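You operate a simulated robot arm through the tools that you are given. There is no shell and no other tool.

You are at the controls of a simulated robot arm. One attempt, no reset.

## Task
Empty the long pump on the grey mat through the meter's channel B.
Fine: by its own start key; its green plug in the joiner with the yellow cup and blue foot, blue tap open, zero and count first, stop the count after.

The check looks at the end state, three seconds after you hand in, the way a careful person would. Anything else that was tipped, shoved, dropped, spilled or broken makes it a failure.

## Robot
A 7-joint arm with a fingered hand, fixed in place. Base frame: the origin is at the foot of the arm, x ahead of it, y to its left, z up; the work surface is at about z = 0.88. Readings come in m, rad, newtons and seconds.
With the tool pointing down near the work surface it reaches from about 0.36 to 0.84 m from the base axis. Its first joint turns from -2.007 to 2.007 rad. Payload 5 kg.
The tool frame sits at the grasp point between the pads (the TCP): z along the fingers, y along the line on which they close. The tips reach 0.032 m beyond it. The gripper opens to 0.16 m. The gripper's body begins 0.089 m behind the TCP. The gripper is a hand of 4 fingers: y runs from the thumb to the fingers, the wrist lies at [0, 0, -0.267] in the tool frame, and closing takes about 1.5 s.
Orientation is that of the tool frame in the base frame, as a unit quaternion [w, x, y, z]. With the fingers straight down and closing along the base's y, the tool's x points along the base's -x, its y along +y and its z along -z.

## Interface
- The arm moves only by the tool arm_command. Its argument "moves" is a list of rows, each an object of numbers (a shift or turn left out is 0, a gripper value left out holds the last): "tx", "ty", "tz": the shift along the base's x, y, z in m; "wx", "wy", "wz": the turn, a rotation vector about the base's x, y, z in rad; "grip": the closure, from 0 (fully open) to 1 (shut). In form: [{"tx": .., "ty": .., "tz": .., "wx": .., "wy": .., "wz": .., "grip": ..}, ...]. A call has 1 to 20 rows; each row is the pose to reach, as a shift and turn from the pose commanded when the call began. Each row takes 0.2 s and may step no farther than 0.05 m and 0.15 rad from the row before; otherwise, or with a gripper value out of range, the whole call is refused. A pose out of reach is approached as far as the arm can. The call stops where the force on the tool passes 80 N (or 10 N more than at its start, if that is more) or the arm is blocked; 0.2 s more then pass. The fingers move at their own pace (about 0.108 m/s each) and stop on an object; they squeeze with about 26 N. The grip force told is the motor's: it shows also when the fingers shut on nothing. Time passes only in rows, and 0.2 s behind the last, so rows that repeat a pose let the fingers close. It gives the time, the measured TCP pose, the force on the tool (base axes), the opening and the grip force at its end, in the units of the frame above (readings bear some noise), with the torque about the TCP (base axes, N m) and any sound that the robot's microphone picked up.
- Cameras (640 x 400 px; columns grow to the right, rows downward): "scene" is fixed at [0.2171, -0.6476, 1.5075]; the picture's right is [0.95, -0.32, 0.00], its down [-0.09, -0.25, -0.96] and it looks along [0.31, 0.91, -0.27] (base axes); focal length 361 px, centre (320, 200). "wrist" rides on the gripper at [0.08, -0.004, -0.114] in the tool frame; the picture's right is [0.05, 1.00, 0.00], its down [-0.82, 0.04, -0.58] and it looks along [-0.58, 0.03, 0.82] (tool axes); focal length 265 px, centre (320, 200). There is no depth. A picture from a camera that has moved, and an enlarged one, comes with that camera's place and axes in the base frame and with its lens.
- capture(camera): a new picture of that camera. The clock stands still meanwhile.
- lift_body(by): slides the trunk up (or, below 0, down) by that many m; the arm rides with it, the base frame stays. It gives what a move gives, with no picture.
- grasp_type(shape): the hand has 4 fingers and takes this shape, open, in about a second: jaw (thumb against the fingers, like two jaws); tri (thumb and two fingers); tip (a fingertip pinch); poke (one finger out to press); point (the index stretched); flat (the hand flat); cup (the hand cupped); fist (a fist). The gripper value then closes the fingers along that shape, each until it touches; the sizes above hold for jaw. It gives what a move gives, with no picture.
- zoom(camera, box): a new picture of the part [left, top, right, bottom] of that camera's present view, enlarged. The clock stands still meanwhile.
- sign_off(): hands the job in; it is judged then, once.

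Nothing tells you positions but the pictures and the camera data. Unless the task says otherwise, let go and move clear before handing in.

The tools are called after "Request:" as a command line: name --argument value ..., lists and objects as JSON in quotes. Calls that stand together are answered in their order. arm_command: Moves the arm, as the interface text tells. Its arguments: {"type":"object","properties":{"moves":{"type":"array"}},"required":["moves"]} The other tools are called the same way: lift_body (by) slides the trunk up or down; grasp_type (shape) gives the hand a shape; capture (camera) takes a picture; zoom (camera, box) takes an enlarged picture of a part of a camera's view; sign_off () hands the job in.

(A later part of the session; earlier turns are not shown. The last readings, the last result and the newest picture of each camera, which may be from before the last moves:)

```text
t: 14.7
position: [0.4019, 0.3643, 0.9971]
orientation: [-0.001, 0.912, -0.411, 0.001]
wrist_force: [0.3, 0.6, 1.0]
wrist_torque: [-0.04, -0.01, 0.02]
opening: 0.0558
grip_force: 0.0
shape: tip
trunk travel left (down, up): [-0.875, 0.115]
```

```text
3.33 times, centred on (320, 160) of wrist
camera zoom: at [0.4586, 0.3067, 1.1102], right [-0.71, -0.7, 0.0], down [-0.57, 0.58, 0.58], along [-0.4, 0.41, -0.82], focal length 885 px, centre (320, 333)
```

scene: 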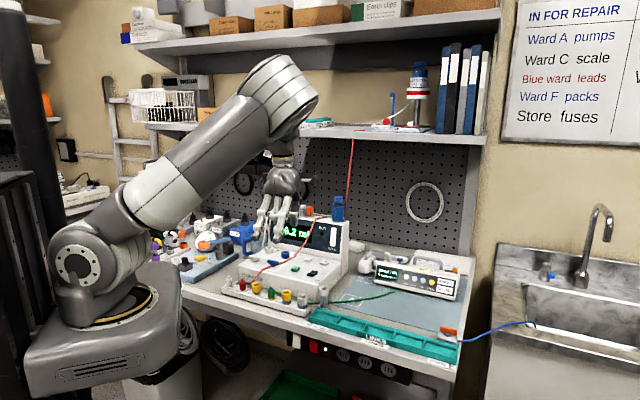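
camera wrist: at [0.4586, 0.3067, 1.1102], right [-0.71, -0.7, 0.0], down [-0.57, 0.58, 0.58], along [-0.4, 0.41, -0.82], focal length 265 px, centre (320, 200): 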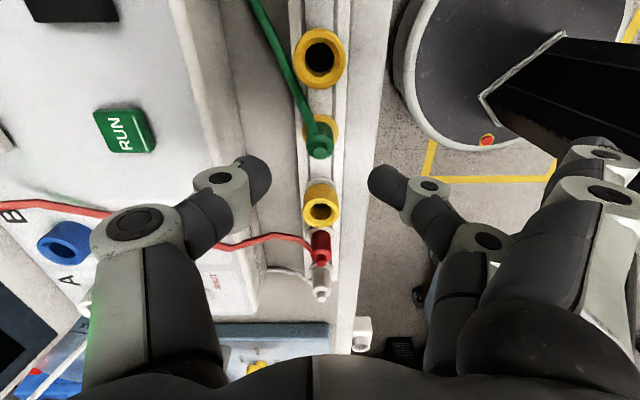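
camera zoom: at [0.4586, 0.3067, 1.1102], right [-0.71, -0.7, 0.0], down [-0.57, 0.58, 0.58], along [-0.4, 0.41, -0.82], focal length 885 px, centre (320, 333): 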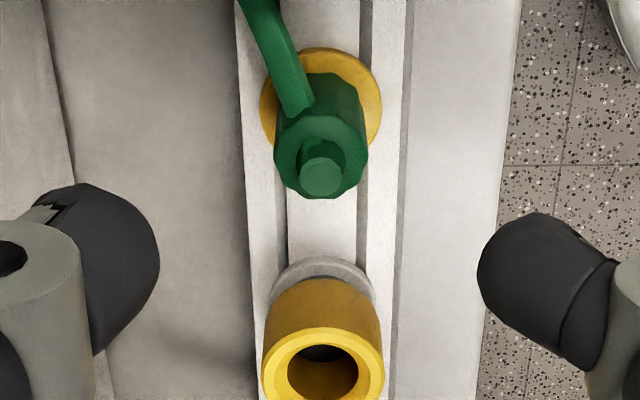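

Request:
arm_command --moves '[{"tz": -0.02}, {"tz": -0.04}, {"tz": -0.05}, {"tz": -0.05}]'

Request:
zoom --camera "wrist" --box '[220, 100, 420, 250]'

Request:
zoom --camera "scene" --box '[220, 230, 330, 320]'

```text
t: 15.7
position: [0.4032, 0.3636, 0.9469]
orientation: [-0.001, 0.912, -0.411, 0.0]
wrist_force: [0.4, -0.7, 0.3]
wrist_torque: [-0.03, 0.0, -0.01]
opening: 0.0559
grip_force: 0.1
shape: tip
trunk travel left (down, up): [-0.875, 0.115]
```

```text
2.67 times, centred on (320, 175) of wrist
camera zoom: at [0.4589, 0.3057, 1.0615], right [-0.71, -0.7, 0.0], down [-0.57, 0.58, 0.58], along [-0.4, 0.41, -0.82], focal length 708 px, centre (320, 267)
```

zoom: 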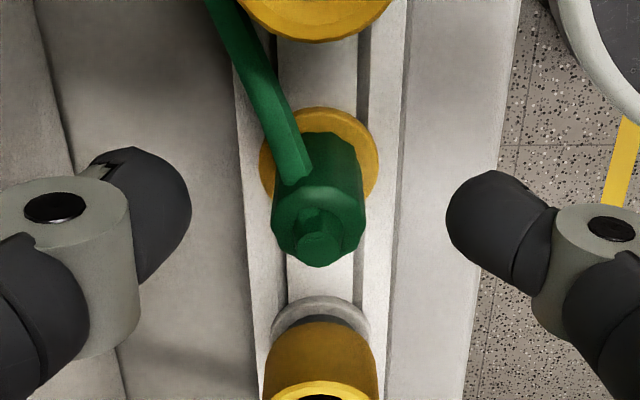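

```text
4.44 times, centred on (275, 275) of scene
camera zoom: at [0.2171, -0.6476, 1.5075], right [0.95, -0.32, 0.0], down [-0.09, -0.25, -0.96], along [0.31, 0.91, -0.27], focal length 1602 px, centre (520, -133)
```

zoom: 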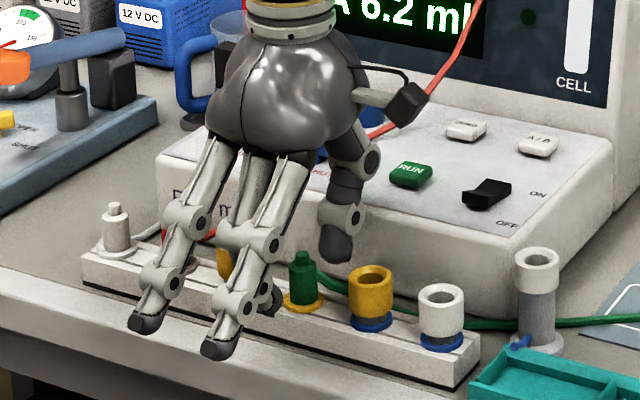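

The plug sits centred between thumb and fingertip. I'm closing the pinch on it now.

Request:
arm_command --moves '[{"grip": 0.8}, {"grip": 0.9}, {"grip": 0.95}, {"grip": 0.95}, {"grip": 0.95}, {"grip": 0.95}]'

Request:
zoom --camera "wrist" --box '[220, 100, 420, 250]'

```text
t: 17.1
position: [0.4022, 0.3646, 0.9486]
orientation: [-0.001, 0.911, -0.411, 0.0]
wrist_force: [-0.3, -0.3, -0.6]
wrist_torque: [-0.03, 0.03, -0.02]
opening: 0.0142
grip_force: 26.4
shape: tip
trunk travel left (down, up): [-0.875, 0.115]
```

```text
2.67 times, centred on (320, 175) of wrist
camera zoom: at [0.4588, 0.3057, 1.0616], right [-0.71, -0.7, 0.0], down [-0.57, 0.58, 0.58], along [-0.4, 0.41, -0.82], focal length 708 px, centre (320, 267)
```

zoom: 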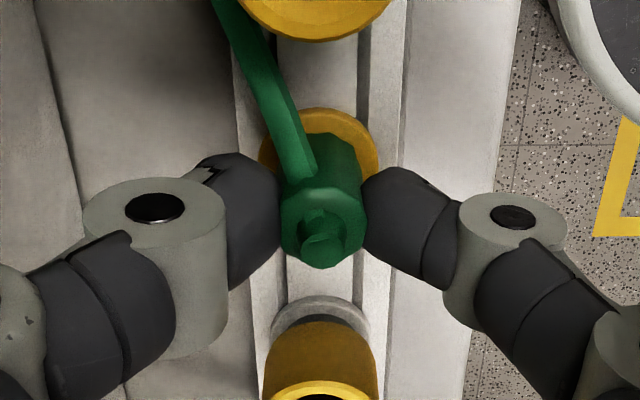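

Grip force shows 26 N with the plug held. Now I'll lift it straight up slowly and check.

Request:
arm_command --moves '[{"tz": 0.008}, {"tz": 0.018}, {"tz": 0.03}, {"tz": 0.045}, {"tz": 0.06}, {"tz": 0.06}]'

Request:
zoom --camera "wrist" --box '[220, 80, 420, 230]'

Request:
zoom --camera "scene" --box '[220, 220, 330, 310]'

```text
t: 18.5
position: [0.4031, 0.3634, 1.0077]
orientation: [-0.001, 0.912, -0.411, 0.0]
wrist_force: [0.1, 0.3, 0.5]
wrist_torque: [0.01, -0.01, -0.02]
opening: 0.0141
grip_force: 25.8
shape: tip
trunk travel left (down, up): [-0.875, 0.115]
```

```text
2.67 times, centred on (320, 155) of wrist
camera zoom: at [0.4598, 0.3053, 1.1221], right [-0.71, -0.7, 0.0], down [-0.57, 0.58, 0.58], along [-0.4, 0.41, -0.82], focal length 708 px, centre (320, 320)
```

zoom: 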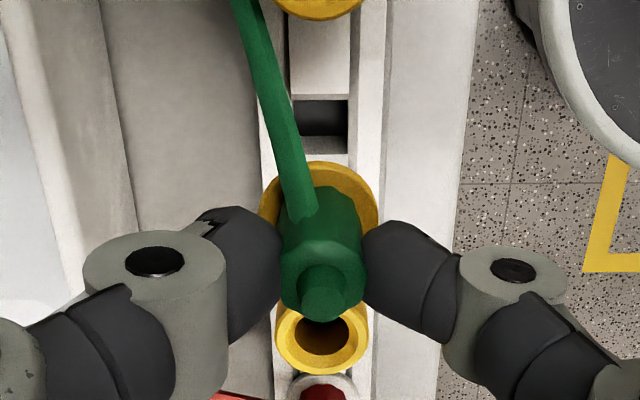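

```text
4.44 times, centred on (275, 265) of scene
camera zoom: at [0.2171, -0.6476, 1.5075], right [0.95, -0.32, 0.0], down [-0.09, -0.25, -0.96], along [0.31, 0.91, -0.27], focal length 1602 px, centre (520, -89)
```

zoom: 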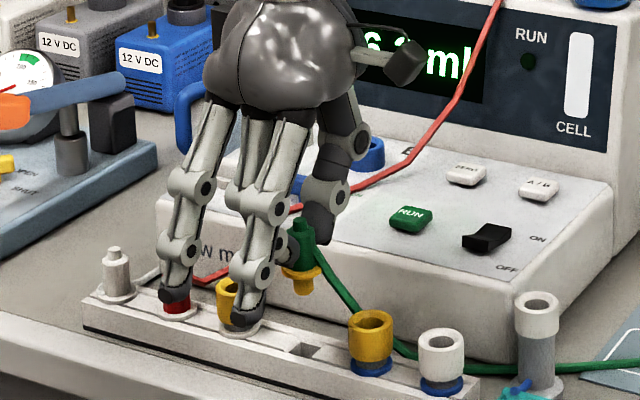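

The plug came free. It carries its own yellow flange with a nose below, and a square parking hole is left in the rail. Next I'll raise it a little more and carry it over the yellow cup with the blue foot at about (0.444, 0.323).

Request:
arm_command --moves '[{"tz": 0.02}, {"tz": 0.03, "tx": 0.005, "ty": -0.005}, {"tz": 0.03, "tx": 0.02, "ty": -0.02}, {"tz": 0.03, "tx": 0.035, "ty": -0.034}, {"tz": 0.03, "tx": 0.0407, "ty": -0.0405}, {"tz": 0.03, "tx": 0.0407, "ty": -0.0405}]'

Request:
zoom --camera "wrist" --box '[220, 80, 420, 230]'

Request:
zoom --camera "scene" --box '[230, 210, 340, 310]'

```text
t: 19.9
position: [0.4435, 0.3231, 1.0386]
orientation: [-0.001, 0.912, -0.41, 0.0]
wrist_force: [0.5, -0.6, 0.3]
wrist_torque: [-0.01, 0.0, 0.03]
opening: 0.0142
grip_force: 25.9
shape: tip
trunk travel left (down, up): [-0.875, 0.115]
```

```text
2.67 times, centred on (320, 155) of wrist
camera zoom: at [0.4999, 0.2659, 1.1527], right [-0.71, -0.7, 0.0], down [-0.57, 0.58, 0.58], along [-0.4, 0.41, -0.82], focal length 708 px, centre (320, 320)
```

zoom: 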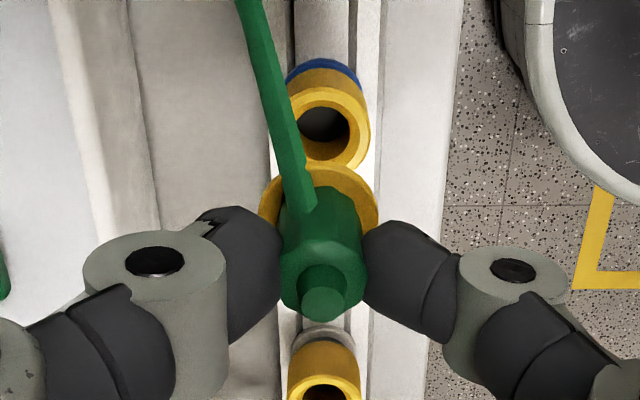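

```text
4.00 times, centred on (285, 260) of scene
camera zoom: at [0.2171, -0.6476, 1.5075], right [0.95, -0.32, 0.0], down [-0.09, -0.25, -0.96], along [0.31, 0.91, -0.27], focal length 1442 px, centre (460, -40)
```

zoom: 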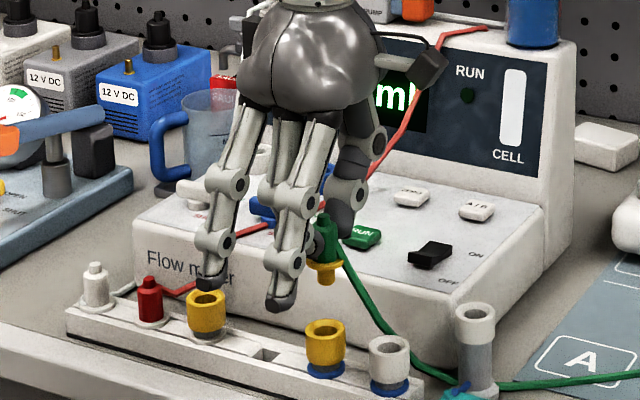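

Request:
arm_command --moves '[{"tx": -0.0021, "ty": -0.0019, "tz": -0.005}, {"tx": -0.0021, "ty": -0.0019, "tz": -0.012}, {"tx": -0.0021, "ty": -0.0019, "tz": -0.02}, {"tx": -0.0021, "ty": -0.0019, "tz": -0.02}]'

Request:
zoom --camera "wrist" --box '[260, 80, 380, 220]'

Request:
zoom --camera "scene" --box '[280, 250, 330, 310]'

```text
t: 20.9
position: [0.44, 0.3224, 1.019]
orientation: [0.001, 0.912, -0.411, 0.001]
wrist_force: [0.4, 0.7, -0.7]
wrist_torque: [-0.02, 0.02, -0.01]
opening: 0.0139
grip_force: 26.0
shape: tip
trunk travel left (down, up): [-0.875, 0.115]
```

```text
2.86 times, centred on (320, 150) of wrist
camera zoom: at [0.497, 0.2635, 1.1316], right [-0.71, -0.7, 0.0], down [-0.57, 0.58, 0.58], along [-0.4, 0.41, -0.82], focal length 758 px, centre (320, 343)
```

zoom: 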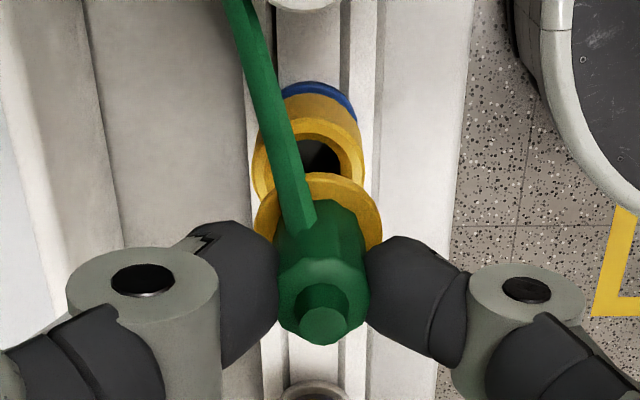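

```text
6.67 times, centred on (305, 280) of scene
camera zoom: at [0.2171, -0.6476, 1.5075], right [0.95, -0.32, 0.0], down [-0.09, -0.25, -0.96], along [0.31, 0.91, -0.27], focal length 2404 px, centre (420, -333)
```

zoom: 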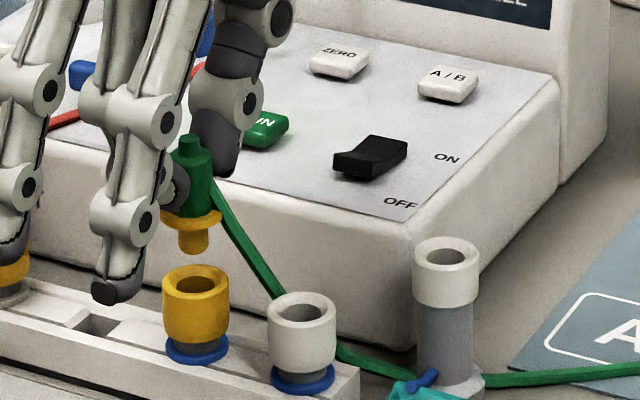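

Request:
zoom --camera "wrist" --box '[285, 105, 355, 175]'

```text
5.71 times, centred on (320, 140) of wrist
camera zoom: at [0.497, 0.2635, 1.1316], right [-0.71, -0.7, 0.0], down [-0.57, 0.58, 0.58], along [-0.4, 0.41, -0.82], focal length 1517 px, centre (320, 543)
```

zoom: 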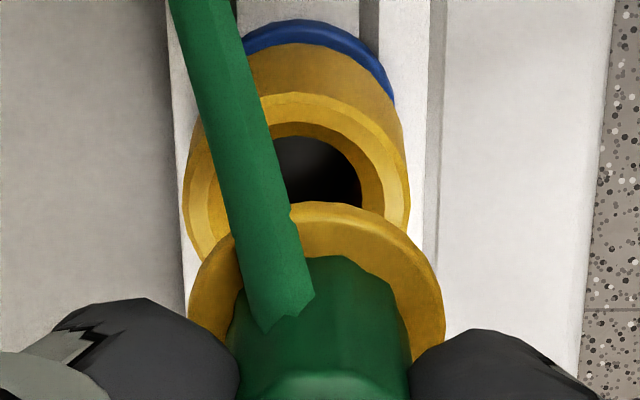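

The cup is about 2.7 mm back toward the meter from the plug's axis, since the tube had hidden its left edge. I'll correct that, lower slightly, and compare plug and cup again.

Request:
arm_command --moves '[{"tx": 0.001, "ty": 0.0009, "tz": 0.0}, {"tx": 0.002, "ty": 0.0018, "tz": -0.005}, {"tx": 0.002, "ty": 0.0018, "tz": -0.012}, {"tx": 0.002, "ty": 0.0018, "tz": -0.012}]'

Request:
zoom --camera "wrist" --box '[285, 105, 355, 175]'

Request:
zoom --camera "scene" --box '[285, 265, 320, 300]'

```text
t: 21.9
position: [0.4429, 0.3236, 1.0066]
orientation: [-0.001, 0.912, -0.41, 0.0]
wrist_force: [0.0, 0.5, -0.1]
wrist_torque: [-0.01, 0.03, -0.02]
opening: 0.0141
grip_force: 26.0
shape: tip
trunk travel left (down, up): [-0.875, 0.115]
```

```text
5.71 times, centred on (320, 140) of wrist
camera zoom: at [0.4991, 0.2655, 1.1196], right [-0.71, -0.7, 0.0], down [-0.57, 0.58, 0.58], along [-0.4, 0.41, -0.82], focal length 1517 px, centre (320, 543)
```

zoom: 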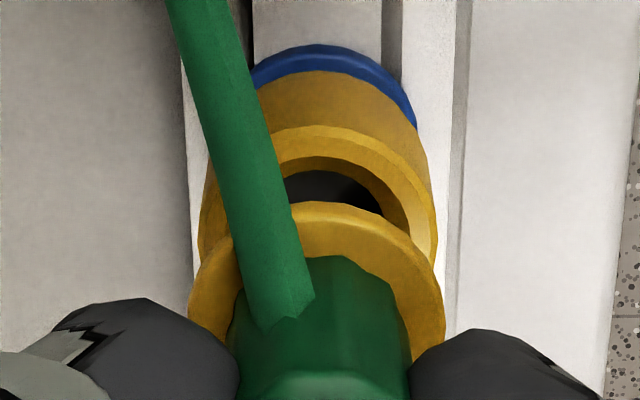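

```text
11.43 times, centred on (302, 282) of scene
camera zoom: at [0.2171, -0.6476, 1.5075], right [0.95, -0.32, 0.0], down [-0.09, -0.25, -0.96], along [0.31, 0.91, -0.27], focal length 4121 px, centre (520, -743)
```

zoom: 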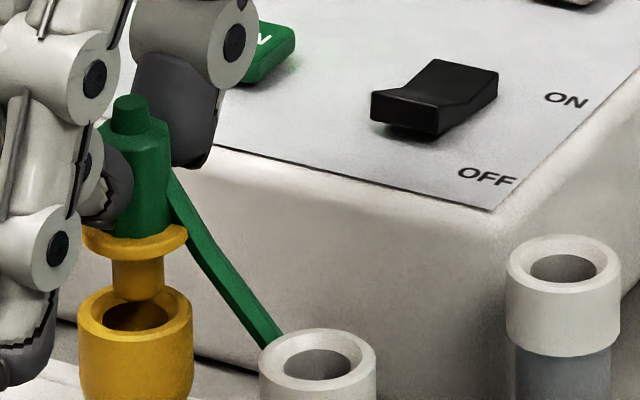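

Plug and cup now line up within about a millimetre in both views. I'll lower in small steps and watch the force.

Request:
arm_command --moves '[{"tx": -0.0003, "ty": 0.0003, "tz": -0.003}, {"tx": -0.0003, "ty": 0.0003, "tz": -0.006}, {"tx": -0.0003, "ty": 0.0003, "tz": -0.008}]'

Request:
zoom --camera "scene" --box '[285, 265, 320, 300]'

```text
t: 22.7
position: [0.4426, 0.3237, 0.9979]
orientation: [-0.001, 0.912, -0.411, 0.001]
wrist_force: [0.7, -0.4, -0.6]
wrist_torque: [0.0, -0.02, -0.01]
opening: 0.014
grip_force: 25.8
shape: tip
trunk travel left (down, up): [-0.875, 0.115]
```

```text
11.43 times, centred on (302, 282) of scene
camera zoom: at [0.2171, -0.6476, 1.5075], right [0.95, -0.32, 0.0], down [-0.09, -0.25, -0.96], along [0.31, 0.91, -0.27], focal length 4121 px, centre (520, -743)
```

zoom: 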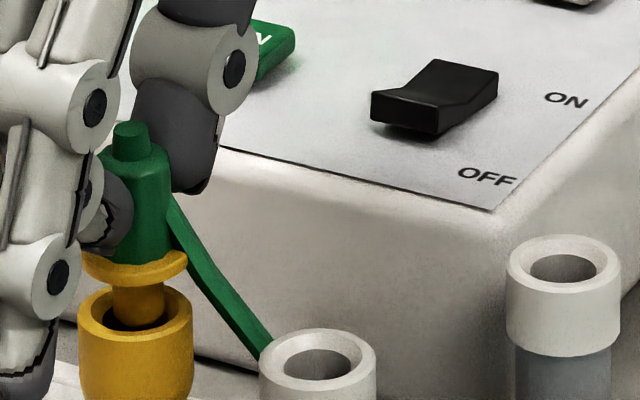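

Request:
arm_command --moves '[{"tz": -0.003}, {"tz": -0.006}, {"tz": -0.008}]'

Request:
zoom --camera "scene" --box '[285, 265, 320, 300]'

```text
t: 23.5
position: [0.4423, 0.3238, 0.9896]
orientation: [-0.001, 0.912, -0.411, 0.001]
wrist_force: [0.4, 0.8, 0.4]
wrist_torque: [-0.01, -0.01, 0.05]
opening: 0.014
grip_force: 26.2
shape: tip
trunk travel left (down, up): [-0.875, 0.115]
```

```text
11.43 times, centred on (302, 282) of scene
camera zoom: at [0.2171, -0.6476, 1.5075], right [0.95, -0.32, 0.0], down [-0.09, -0.25, -0.96], along [0.31, 0.91, -0.27], focal length 4121 px, centre (520, -743)
```

zoom: 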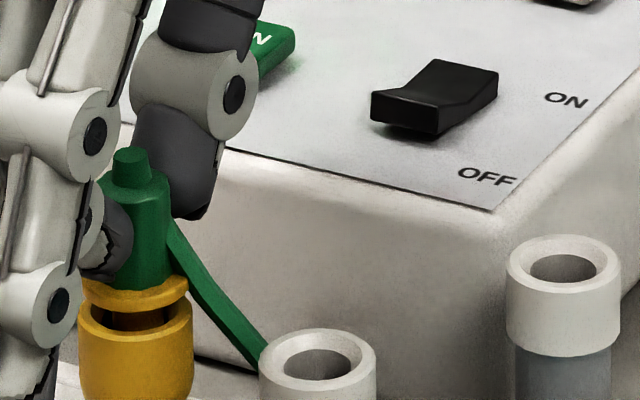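

Request:
arm_command --moves '[{"tz": -0.002}, {"tz": -0.004}, {"tz": -0.006}]'

Request:
zoom --camera "scene" --box '[285, 265, 320, 300]'

```text
t: 24.3
position: [0.4432, 0.3231, 0.9823]
orientation: [0.0, 0.912, -0.411, 0.0]
wrist_force: [0.7, -1.4, 0.2]
wrist_torque: [0.01, -0.01, 0.03]
opening: 0.0141
grip_force: 26.1
shape: tip
trunk travel left (down, up): [-0.875, 0.115]
```

```text
11.43 times, centred on (302, 282) of scene
camera zoom: at [0.2171, -0.6476, 1.5075], right [0.95, -0.32, 0.0], down [-0.09, -0.25, -0.96], along [0.31, 0.91, -0.27], focal length 4121 px, centre (520, -743)
```

zoom: 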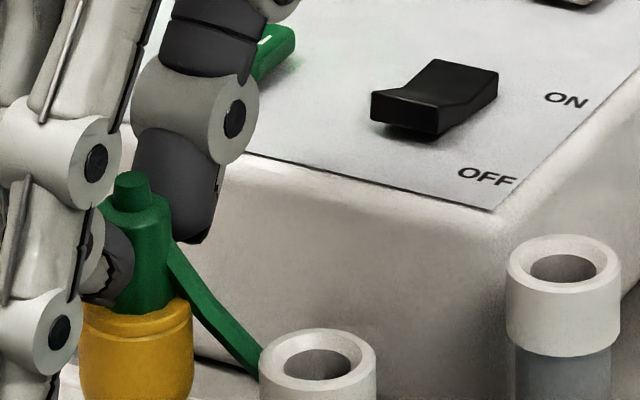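

Request:
arm_command --moves '[{"tz": -0.001}, {"tz": -0.002}, {"tz": -0.003}]'

Request:
zoom --camera "scene" --box '[285, 265, 320, 300]'

```text
t: 25.1
position: [0.4421, 0.3238, 0.9814]
orientation: [-0.002, 0.912, -0.41, 0.001]
wrist_force: [0.6, 0.4, 13.6]
wrist_torque: [-0.03, 0.03, -0.03]
opening: 0.015
grip_force: 26.4
shape: tip
trunk travel left (down, up): [-0.875, 0.115]
```

```text
11.43 times, centred on (302, 282) of scene
camera zoom: at [0.2171, -0.6476, 1.5075], right [0.95, -0.32, 0.0], down [-0.09, -0.25, -0.96], along [0.31, 0.91, -0.27], focal length 4121 px, centre (520, -743)
```

zoom: 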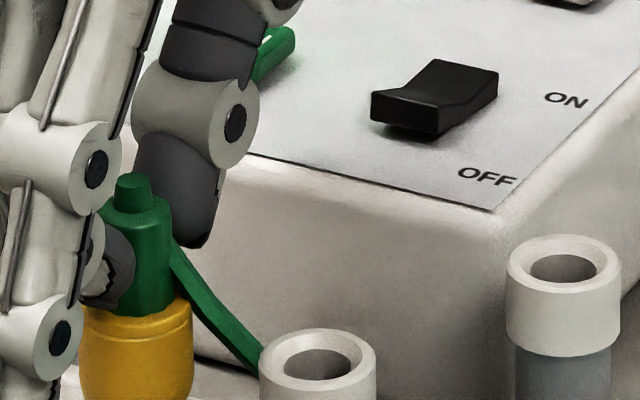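

Request:
arm_command --moves '[{"tz": -0.001}, {"tz": -0.002}, {"tz": -0.002}]'

Request:
zoom --camera "wrist" --box '[220, 80, 420, 230]'

```text
t: 25.9
position: [0.4417, 0.3231, 0.9813]
orientation: [-0.002, 0.912, -0.41, 0.001]
wrist_force: [1.9, 3.1, 31.1]
wrist_torque: [0.09, -0.04, -0.02]
opening: 0.0171
grip_force: 25.5
shape: tip
trunk travel left (down, up): [-0.875, 0.115]
```

```text
2.67 times, centred on (320, 155) of wrist
camera zoom: at [0.4983, 0.265, 1.094], right [-0.71, -0.7, -0.01], down [-0.57, 0.58, 0.58], along [-0.4, 0.41, -0.82], focal length 708 px, centre (320, 320)
```

zoom: 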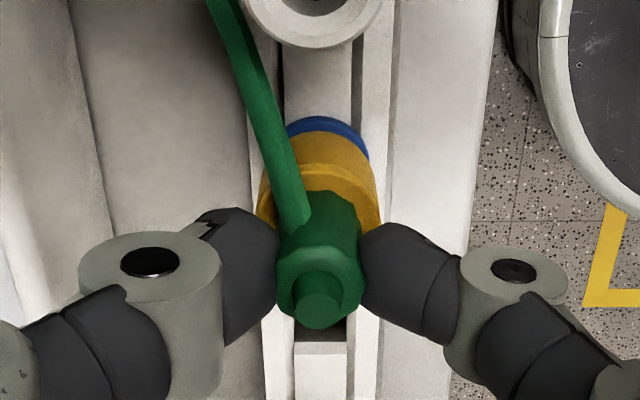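

The plug is seated with its flange on the cup's rim, with 31 N downward and no further travel. I'll relieve the push, open the fingers and rise straight up.

Request:
arm_command --moves '[{"tz": 0.002}, {"tz": 0.004}, {"tz": 0.004, "grip": 0.85}, {"tz": 0.004, "grip": 0.65}, {"tz": 0.004, "grip": 0.65}, {"tz": 0.004, "grip": 0.65}, {"tz": 0.02}, {"tz": 0.05}, {"tz": 0.09}, {"tz": 0.09}]'

Request:
zoom --camera "scene" --box '[240, 250, 330, 315]'

Request:
capture --camera "wrist"

```text
t: 28.1
position: [0.4442, 0.3214, 1.0685]
orientation: [-0.001, 0.912, -0.411, 0.0]
wrist_force: [0.2, -1.1, 0.4]
wrist_torque: [-0.01, 0.03, -0.03]
opening: 0.0552
grip_force: 0.0
shape: tip
trunk travel left (down, up): [-0.875, 0.115]
```

```text
6.15 times, centred on (285, 282) of scene
camera zoom: at [0.2171, -0.6476, 1.5075], right [0.95, -0.32, 0.0], down [-0.09, -0.25, -0.96], along [0.31, 0.91, -0.27], focal length 2219 px, centre (535, -308)
```

zoom: 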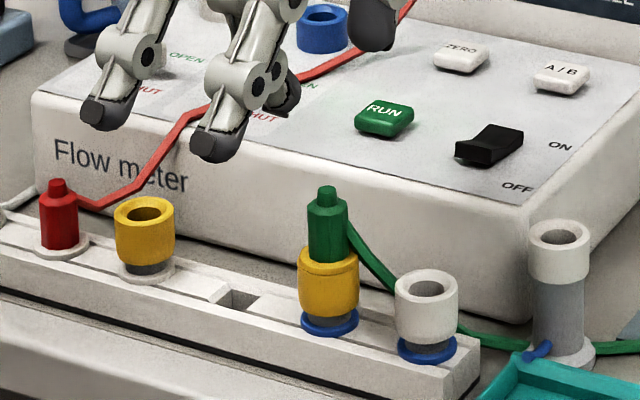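

```text
taken
camera wrist: at [0.5003, 0.2638, 1.1825], right [-0.71, -0.7, 0.0], down [-0.57, 0.58, 0.58], along [-0.4, 0.41, -0.82], focal length 265 px, centre (320, 200)
```

wrist: 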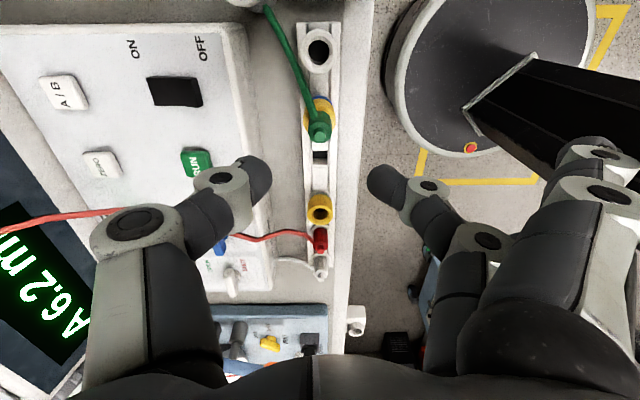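

The green plug now stands in the joiner with the yellow cup and blue foot. Next come the meter keys, so I'll rise, switch to the poke shape and look at where the finger sits.

Request:
arm_command --moves '[{"tz": 0.04}, {"tz": 0.08}, {"tz": 0.12}, {"tz": 0.12}]'

Request:
grasp_type --shape "poke"

Request:
capture --camera "wrist"

Request:
capture --camera "scene"

```text
t: 29.1
position: [0.4424, 0.3219, 1.1893]
orientation: [0.0, 0.912, -0.411, 0.0]
wrist_force: [-1.1, -1.4, -0.1]
wrist_torque: [-0.01, 0.0, 0.0]
opening: 0.0553
grip_force: 0.2
shape: tip
trunk travel left (down, up): [-0.875, 0.115]
```

```text
t: 30.0
position: [0.4431, 0.3229, 1.1891]
orientation: [-0.002, 0.912, -0.411, 0.0]
wrist_force: [0.3, 0.1, 0.6]
wrist_torque: [-0.03, -0.01, -0.03]
opening: 0.0
grip_force: 0.0
shape: poke
trunk travel left (down, up): [-0.875, 0.115]
```

```text
taken
camera wrist: at [0.4991, 0.2647, 1.3026], right [-0.71, -0.7, 0.0], down [-0.57, 0.58, 0.58], along [-0.4, 0.41, -0.82], focal length 265 px, centre (320, 200)
```

wrist: 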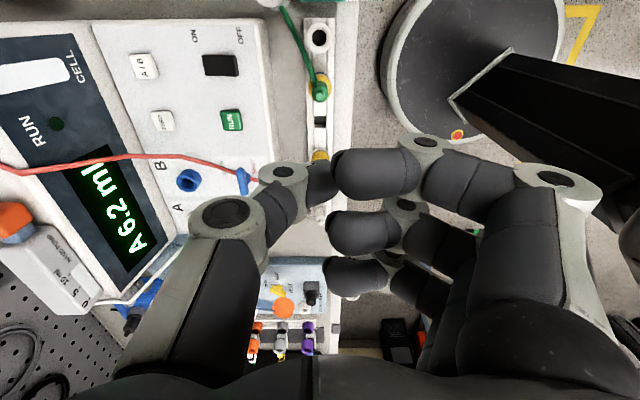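

```text
taken
```

scene: 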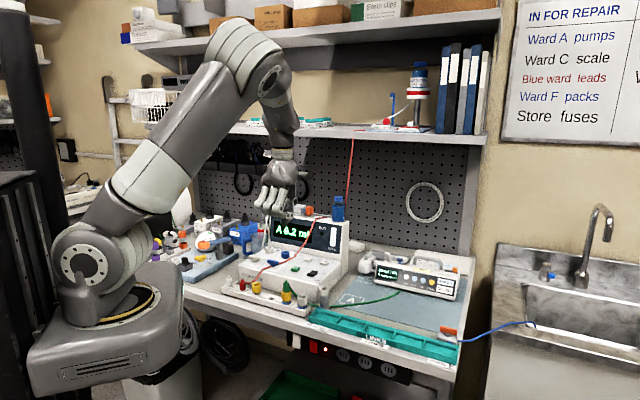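

Request:
arm_command --moves '[{"grip": 0.0}, {"grip": 0.0}, {"grip": 0.0}, {"grip": 0.0}, {"grip": 0.0}, {"grip": 0.0}]'

Request:
capture --camera "wrist"

Request:
zoom --camera "scene" --box '[240, 150, 320, 230]'

```text
t: 31.4
position: [0.4429, 0.3231, 1.189]
orientation: [-0.001, 0.911, -0.411, 0.001]
wrist_force: [0.3, -0.5, -0.3]
wrist_torque: [0.0, -0.01, 0.02]
opening: 0.0
grip_force: 0.0
shape: poke
trunk travel left (down, up): [-0.875, 0.115]
```

```text
taken
camera wrist: at [0.4992, 0.2647, 1.3026], right [-0.71, -0.7, 0.0], down [-0.57, 0.58, 0.58], along [-0.4, 0.41, -0.82], focal length 265 px, centre (320, 200)
```

wrist: 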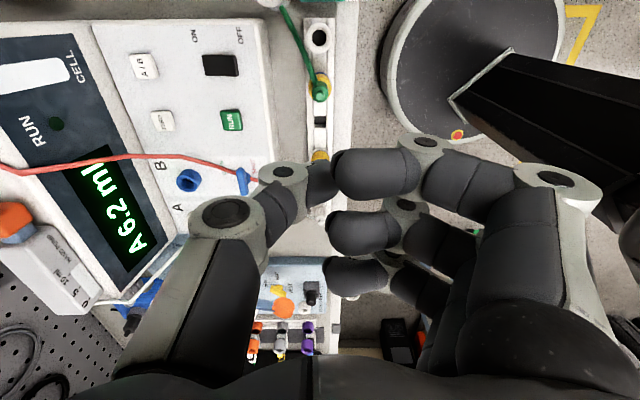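

```text
5.00 times, centred on (280, 190) of scene
camera zoom: at [0.2171, -0.6476, 1.5075], right [0.95, -0.32, 0.0], down [-0.09, -0.25, -0.96], along [0.31, 0.91, -0.27], focal length 1803 px, centre (520, 250)
```

zoom: 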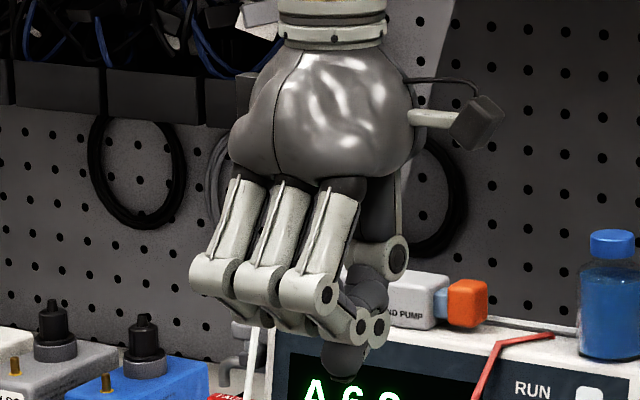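

Request:
zoom --camera "wrist" --box '[220, 110, 480, 310]'

Request:
zoom --camera "scene" --box '[265, 190, 305, 230]'

Request:
grasp_type --shape "point"

Request:
capture --camera "wrist"

Request:
zoom --camera "scene" --box '[240, 150, 320, 230]'

```text
2.00 times, centred on (350, 210) of wrist
camera zoom: at [0.4992, 0.2647, 1.3026], right [-0.71, -0.7, 0.0], down [-0.57, 0.58, 0.58], along [-0.4, 0.41, -0.82], focal length 531 px, centre (260, 180)
```

zoom: 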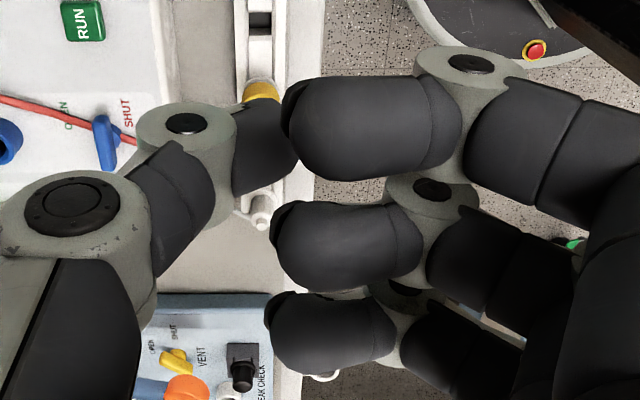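

```text
10.00 times, centred on (285, 210) of scene
camera zoom: at [0.2171, -0.6476, 1.5075], right [0.95, -0.32, 0.0], down [-0.09, -0.25, -0.96], along [0.31, 0.91, -0.27], focal length 3606 px, centre (670, 100)
```

zoom: 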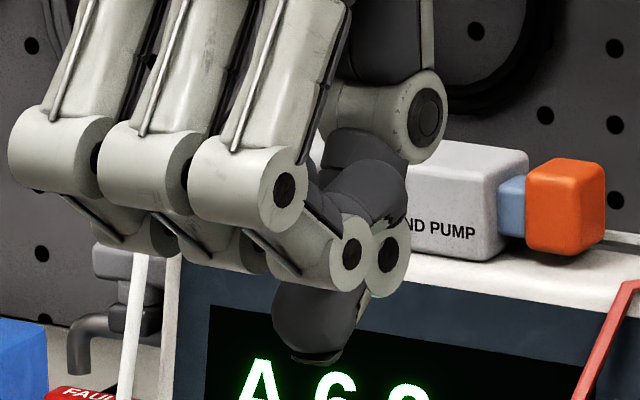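

```text
t: 32.3
position: [0.4426, 0.3221, 1.1888]
orientation: [-0.001, 0.912, -0.411, 0.001]
wrist_force: [0.2, 0.1, -0.1]
wrist_torque: [-0.02, 0.0, 0.01]
opening: 0.1523
grip_force: 0.1
shape: point
trunk travel left (down, up): [-0.875, 0.115]
```

```text
taken
camera wrist: at [0.4992, 0.2647, 1.3026], right [-0.71, -0.7, 0.0], down [-0.57, 0.58, 0.58], along [-0.4, 0.41, -0.82], focal length 265 px, centre (320, 200)
```

wrist: 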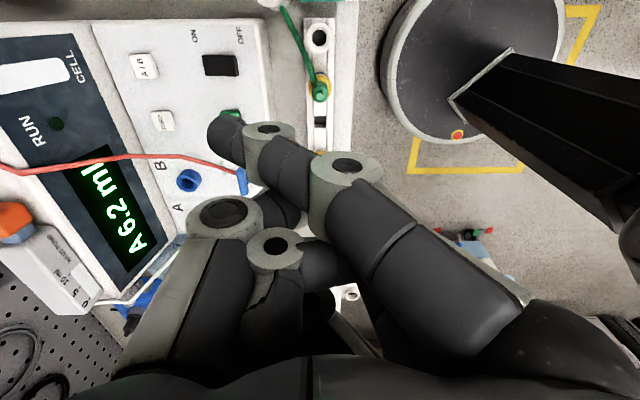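

```text
5.00 times, centred on (280, 190) of scene
camera zoom: at [0.2171, -0.6476, 1.5075], right [0.95, -0.32, 0.0], down [-0.09, -0.25, -0.96], along [0.31, 0.91, -0.27], focal length 1803 px, centre (520, 250)
```

zoom: 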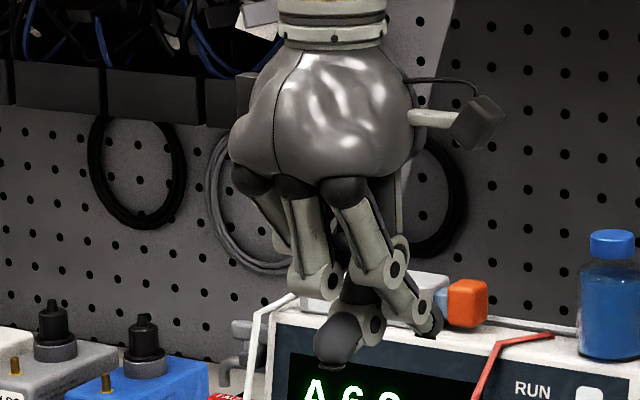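

Request:
arm_command --moves '[{"grip": 0.0}, {"grip": 0.0}, {"grip": 0.0}]'

Request:
capture --camera "wrist"

Request:
zoom --camera "scene" --box '[240, 150, 320, 230]'

```text
t: 33.1
position: [0.4424, 0.3217, 1.1892]
orientation: [0.0, 0.912, -0.411, 0.0]
wrist_force: [0.4, 0.3, 0.5]
wrist_torque: [0.01, 0.01, 0.0]
opening: 0.152
grip_force: 0.0
shape: point
trunk travel left (down, up): [-0.875, 0.115]
```

```text
taken
camera wrist: at [0.4992, 0.2647, 1.3026], right [-0.71, -0.7, 0.0], down [-0.57, 0.58, 0.58], along [-0.4, 0.41, -0.82], focal length 265 px, centre (320, 200)
```

wrist: 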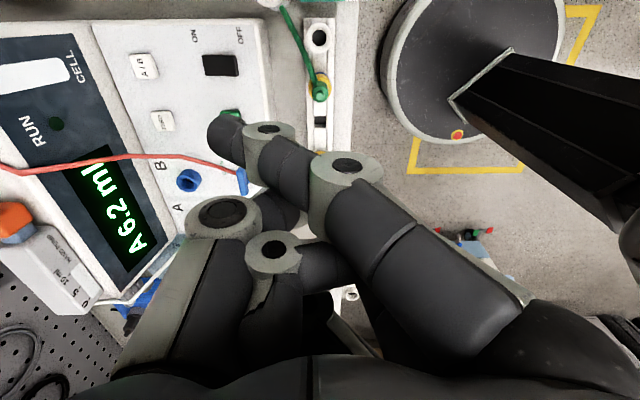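

```text
5.00 times, centred on (280, 190) of scene
camera zoom: at [0.2171, -0.6476, 1.5075], right [0.95, -0.32, 0.0], down [-0.09, -0.25, -0.96], along [0.31, 0.91, -0.27], focal length 1803 px, centre (520, 250)
```

zoom: 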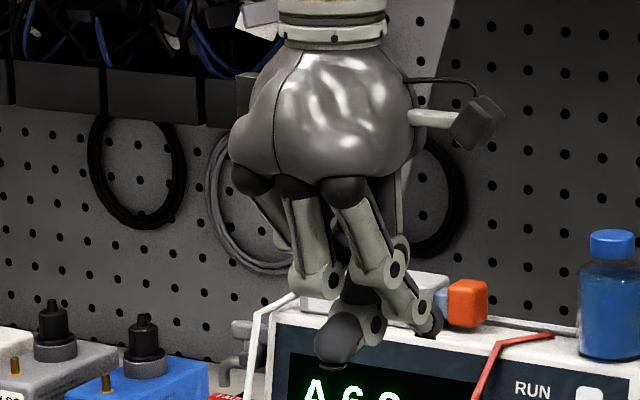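

The "point" shape leaves two fingers out, so it isn't useful here. I'll go back to "poke" and turn the hand so the scene camera sees its side profile, to learn which finger actually presses.

Request:
grasp_type --shape "poke"

Request:
arm_command --moves '[{"wz": -0.15}, {"wz": -0.3}, {"wz": -0.45}, {"wz": -0.6}, {"wz": -0.75}, {"wz": -0.9}, {"wz": -1.05}, {"wz": -1.05}]'

Request:
zoom --camera "scene" --box '[230, 150, 320, 230]'

Request:
capture --camera "wrist"

```text
t: 34.0
position: [0.4435, 0.3225, 1.1888]
orientation: [-0.001, 0.912, -0.411, 0.0]
wrist_force: [-0.3, -0.7, 0.2]
wrist_torque: [0.01, 0.01, 0.03]
opening: 0.0001
grip_force: 0.2
shape: poke
trunk travel left (down, up): [-0.875, 0.115]
```

```text
t: 35.8
position: [0.4441, 0.3219, 1.1888]
orientation: [0.001, -0.582, 0.813, 0.0]
wrist_force: [-0.2, -0.3, 0.8]
wrist_torque: [0.04, 0.0, 0.02]
opening: 0.0
grip_force: 0.0
shape: poke
trunk travel left (down, up): [-0.875, 0.115]
```

```text
5.00 times, centred on (275, 190) of scene
camera zoom: at [0.2171, -0.6476, 1.5075], right [0.95, -0.32, 0.0], down [-0.09, -0.25, -0.96], along [0.31, 0.91, -0.27], focal length 1803 px, centre (545, 250)
```

zoom: 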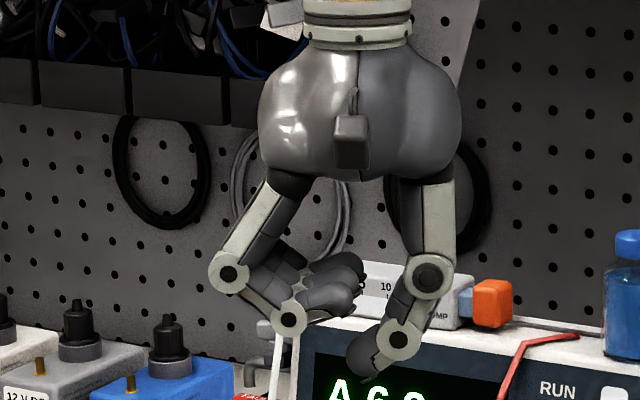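

```text
taken
camera wrist: at [0.4211, 0.2456, 1.3023], right [-0.96, 0.27, 0.0], down [0.22, 0.79, 0.58], along [0.16, 0.55, -0.82], focal length 265 px, centre (320, 200)
```

wrist: 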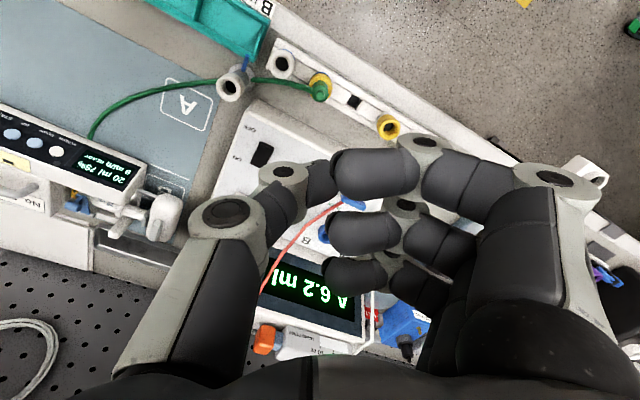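

The side view makes it clear: in "poke" the thumb tip presses, on the tool axis about 0.032 m beyond the TCP. I triangulate A/B at (0.613, 0.446), ZERO at (0.567, 0.493), RUN at (0.502, 0.428) and the blue tap at (0.440, 0.495), all near z 0.957. I'll align the hand with the meter, lean it 20° toward the front and hover above A/B.

Request:
arm_command --moves '[{"tx": 0.02, "ty": 0.01, "tz": -0.01, "wz": -0.12}, {"tx": 0.05, "ty": 0.03, "tz": -0.03, "wz": -0.24}, {"tx": 0.08, "ty": 0.05, "tz": -0.05, "wz": -0.36}, {"tx": 0.11, "ty": 0.065, "tz": -0.07, "wz": -0.46}, {"tx": 0.11, "ty": 0.065, "tz": -0.07, "wz": -0.46}]'

Request:
arm_command --moves '[{"tx": 0.01, "ty": 0.01, "tz": -0.01, "wx": 0.08, "wy": -0.08}, {"tx": 0.03, "ty": 0.03, "tz": -0.02, "wx": 0.165, "wy": -0.165}, {"tx": 0.045, "ty": 0.045, "tz": -0.04, "wx": 0.247, "wy": -0.247}, {"tx": 0.051, "ty": 0.051, "tz": -0.06, "wx": 0.247, "wy": -0.247}, {"tx": 0.051, "ty": 0.051, "tz": -0.06, "wx": 0.247, "wy": -0.247}]'

Request:
capture --camera "wrist"

Request:
capture --camera "scene"

```text
t: 37.0
position: [0.5513, 0.3864, 1.1185]
orientation: [0.0, -0.382, 0.924, -0.001]
wrist_force: [0.1, 0.5, -0.2]
wrist_torque: [0.0, 0.05, 0.0]
opening: 0.0003
grip_force: 0.1
shape: poke
trunk travel left (down, up): [-0.875, 0.115]
```

```text
t: 38.2
position: [0.602, 0.4393, 1.0577]
orientation: [0.161, -0.377, 0.91, 0.066]
wrist_force: [0.0, -0.2, -0.3]
wrist_torque: [0.03, -0.02, 0.01]
opening: 0.0001
grip_force: 0.0
shape: poke
trunk travel left (down, up): [-0.875, 0.115]
```

```text
taken
camera wrist: at [0.5243, 0.3552, 1.1377], right [-0.74, 0.67, -0.02], down [0.37, 0.43, 0.82], along [0.56, 0.6, -0.57], focal length 265 px, centre (320, 200)
```

wrist: 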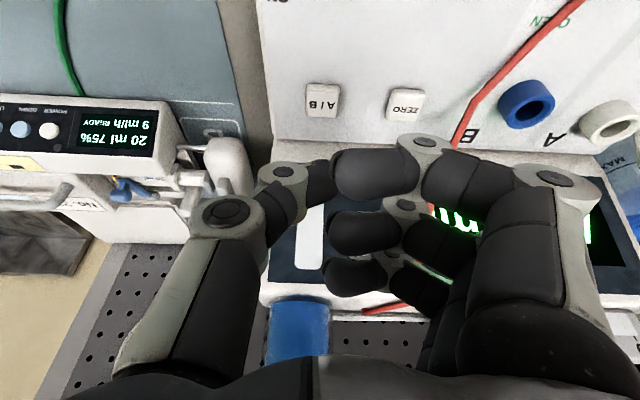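

```text
taken
```

scene: 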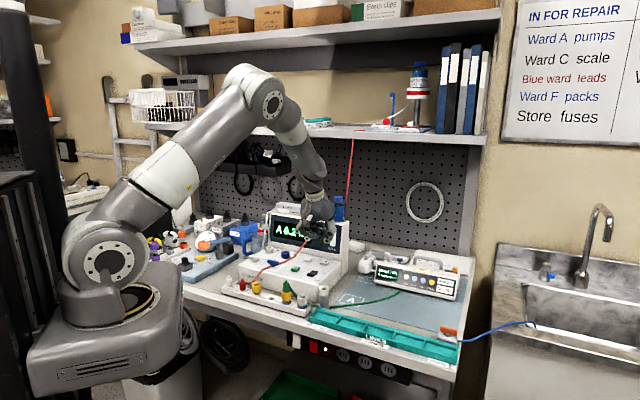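

The thumb tip is directly above the A/B key in my estimate. I'll descend to just above it and then press gently.

Request:
arm_command --moves '[{"tz": -0.025}, {"tz": -0.045}, {"tz": -0.055}, {"tz": -0.06}, {"tz": -0.06}]'

Request:
capture --camera "wrist"

Request:
zoom --camera "scene" --box '[280, 200, 360, 270]'

```text
t: 39.4
position: [0.6046, 0.4386, 0.9988]
orientation: [0.16, -0.376, 0.91, 0.066]
wrist_force: [-0.2, 0.8, 0.5]
wrist_torque: [0.0, -0.01, -0.02]
opening: 0.0001
grip_force: 0.1
shape: poke
trunk travel left (down, up): [-0.875, 0.115]
```

```text
taken
camera wrist: at [0.526, 0.355, 1.0778], right [-0.74, 0.67, -0.02], down [0.37, 0.43, 0.82], along [0.56, 0.6, -0.57], focal length 265 px, centre (320, 200)
```

wrist: 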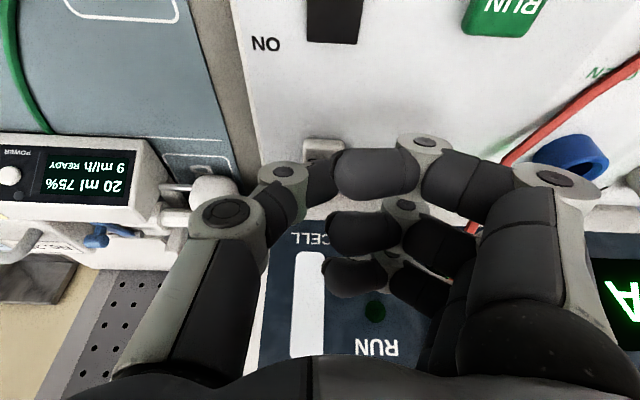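

```text
5.71 times, centred on (320, 235) of scene
camera zoom: at [0.2171, -0.6476, 1.5075], right [0.95, -0.32, 0.0], down [-0.09, -0.25, -0.96], along [0.31, 0.91, -0.27], focal length 2060 px, centre (320, 0)
```

zoom: 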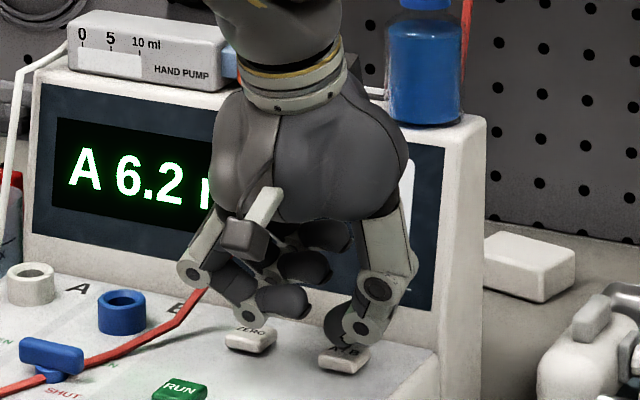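

Request:
arm_command --moves '[{"tz": -0.004}, {"tz": -0.008}, {"tz": -0.01}]'

Request:
zoom --camera "scene" --box '[260, 210, 350, 270]'

```text
t: 40.2
position: [0.6043, 0.4398, 0.9903]
orientation: [0.162, -0.376, 0.91, 0.066]
wrist_force: [-0.9, -3.0, 7.6]
wrist_torque: [-0.03, 0.02, 0.02]
opening: 0.0001
grip_force: 0.0
shape: poke
trunk travel left (down, up): [-0.875, 0.115]
heard: click
```

```text
6.67 times, centred on (305, 240) of scene
camera zoom: at [0.2171, -0.6476, 1.5075], right [0.95, -0.32, 0.0], down [-0.09, -0.25, -0.96], along [0.31, 0.91, -0.27], focal length 2404 px, centre (420, -67)
```

zoom: 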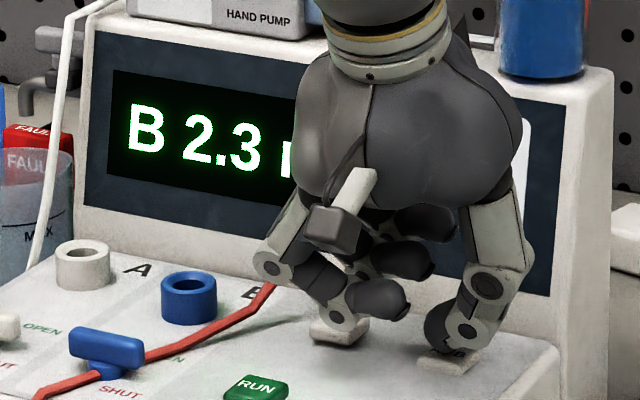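

A click, and the display now reads "B 2.3 ml". I'll lift, move over to ZERO and press it.

Request:
arm_command --moves '[{"tz": 0.015}, {"tz": 0.03}, {"tx": -0.015, "ty": 0.015, "tz": 0.035}, {"tx": -0.035, "ty": 0.035, "tz": 0.035}, {"tx": -0.0455, "ty": 0.046, "tz": 0.03}, {"tx": -0.0455, "ty": 0.046, "tz": 0.015}, {"tx": -0.0455, "ty": 0.046, "tz": 0.012}]'

Request:
zoom --camera "scene" --box '[260, 210, 350, 270]'

Request:
capture --camera "wrist"

```text
t: 41.8
position: [0.5582, 0.4858, 1.001]
orientation: [0.161, -0.377, 0.91, 0.066]
wrist_force: [0.0, 0.4, 0.1]
wrist_torque: [0.03, -0.02, -0.01]
opening: 0.0001
grip_force: 0.1
shape: poke
trunk travel left (down, up): [-0.875, 0.115]
```

```text
6.67 times, centred on (305, 240) of scene
camera zoom: at [0.2171, -0.6476, 1.5075], right [0.95, -0.32, 0.0], down [-0.09, -0.25, -0.96], along [0.31, 0.91, -0.27], focal length 2404 px, centre (420, -67)
```

zoom: 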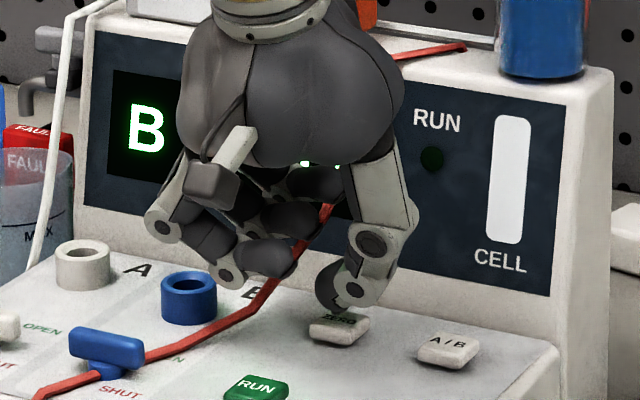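

```text
taken
camera wrist: at [0.48, 0.402, 1.0797], right [-0.74, 0.67, -0.02], down [0.37, 0.43, 0.82], along [0.56, 0.6, -0.57], focal length 265 px, centre (320, 200)
```

wrist: 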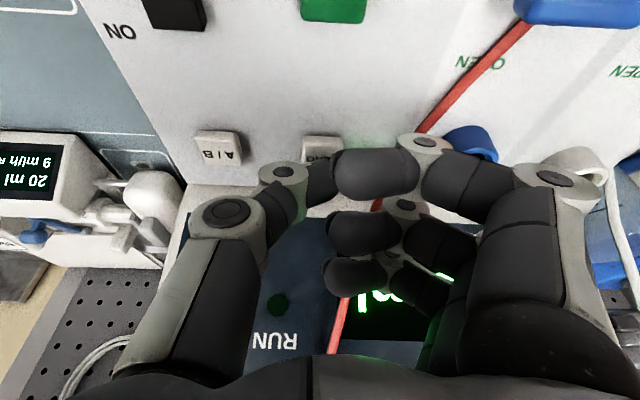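

Request:
arm_command --moves '[{"tz": -0.004}, {"tz": -0.008}, {"tz": -0.012}]'

Request:
zoom --camera "scene" --box '[260, 210, 350, 270]'

```text
t: 42.6
position: [0.5583, 0.4853, 0.9912]
orientation: [0.161, -0.377, 0.91, 0.067]
wrist_force: [-0.7, -1.2, 6.3]
wrist_torque: [0.01, 0.04, 0.0]
opening: 0.0
grip_force: 0.1
shape: poke
trunk travel left (down, up): [-0.875, 0.115]
heard: click
```

```text
6.67 times, centred on (305, 240) of scene
camera zoom: at [0.2171, -0.6476, 1.5075], right [0.95, -0.32, 0.0], down [-0.09, -0.25, -0.96], along [0.31, 0.91, -0.27], focal length 2404 px, centre (420, -67)
```

zoom: 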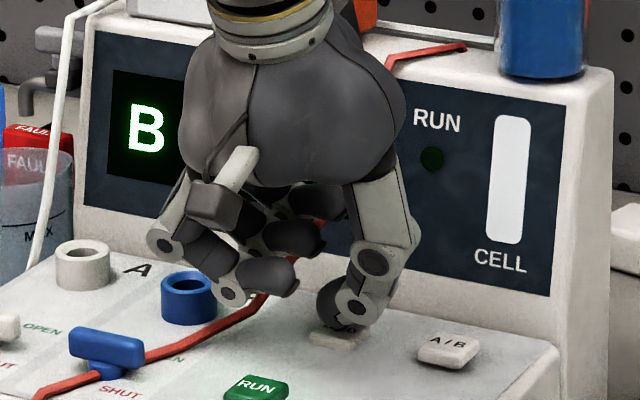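

Request:
arm_command --moves '[{"tz": 0.015, "tx": -0.003, "ty": -0.003}, {"tz": 0.035, "tx": -0.01, "ty": -0.01}, {"tz": 0.05, "tx": -0.03, "ty": -0.03}, {"tz": 0.06, "tx": -0.05, "ty": -0.06}, {"tz": 0.06, "tx": -0.05, "ty": -0.06}]'

Request:
capture --camera "wrist"

Request:
zoom --camera "scene" --box '[240, 200, 360, 280]'

```text
t: 43.8
position: [0.5083, 0.4275, 1.0493]
orientation: [0.16, -0.376, 0.91, 0.065]
wrist_force: [-0.1, -0.3, -0.6]
wrist_torque: [-0.03, 0.0, -0.03]
opening: 0.0001
grip_force: 0.0
shape: poke
trunk travel left (down, up): [-0.875, 0.115]
```

```text
taken
camera wrist: at [0.4307, 0.3437, 1.1288], right [-0.74, 0.67, -0.02], down [0.37, 0.43, 0.82], along [0.56, 0.6, -0.57], focal length 265 px, centre (320, 200)
```

wrist: 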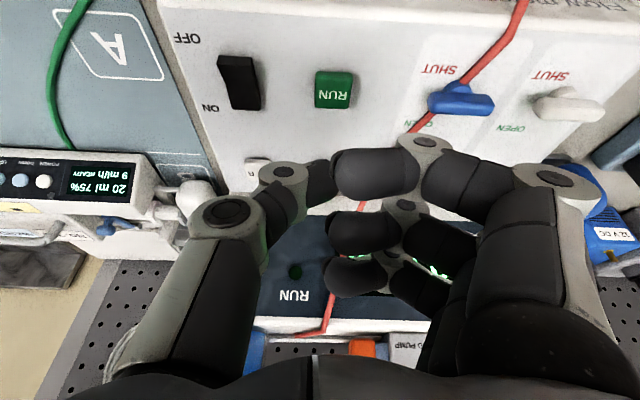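

```text
5.00 times, centred on (300, 240) of scene
camera zoom: at [0.2171, -0.6476, 1.5075], right [0.95, -0.32, 0.0], down [-0.09, -0.25, -0.96], along [0.31, 0.91, -0.27], focal length 1803 px, centre (420, 0)
```

zoom: 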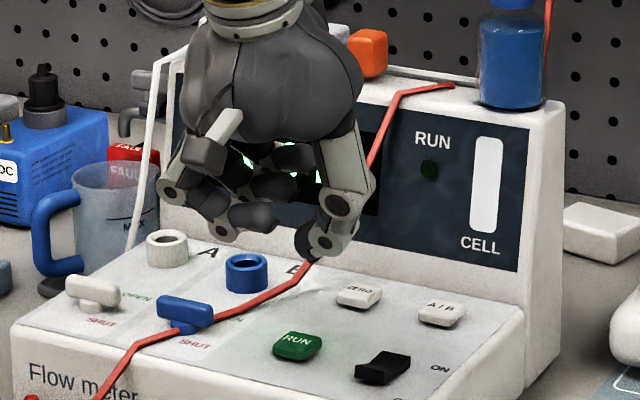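

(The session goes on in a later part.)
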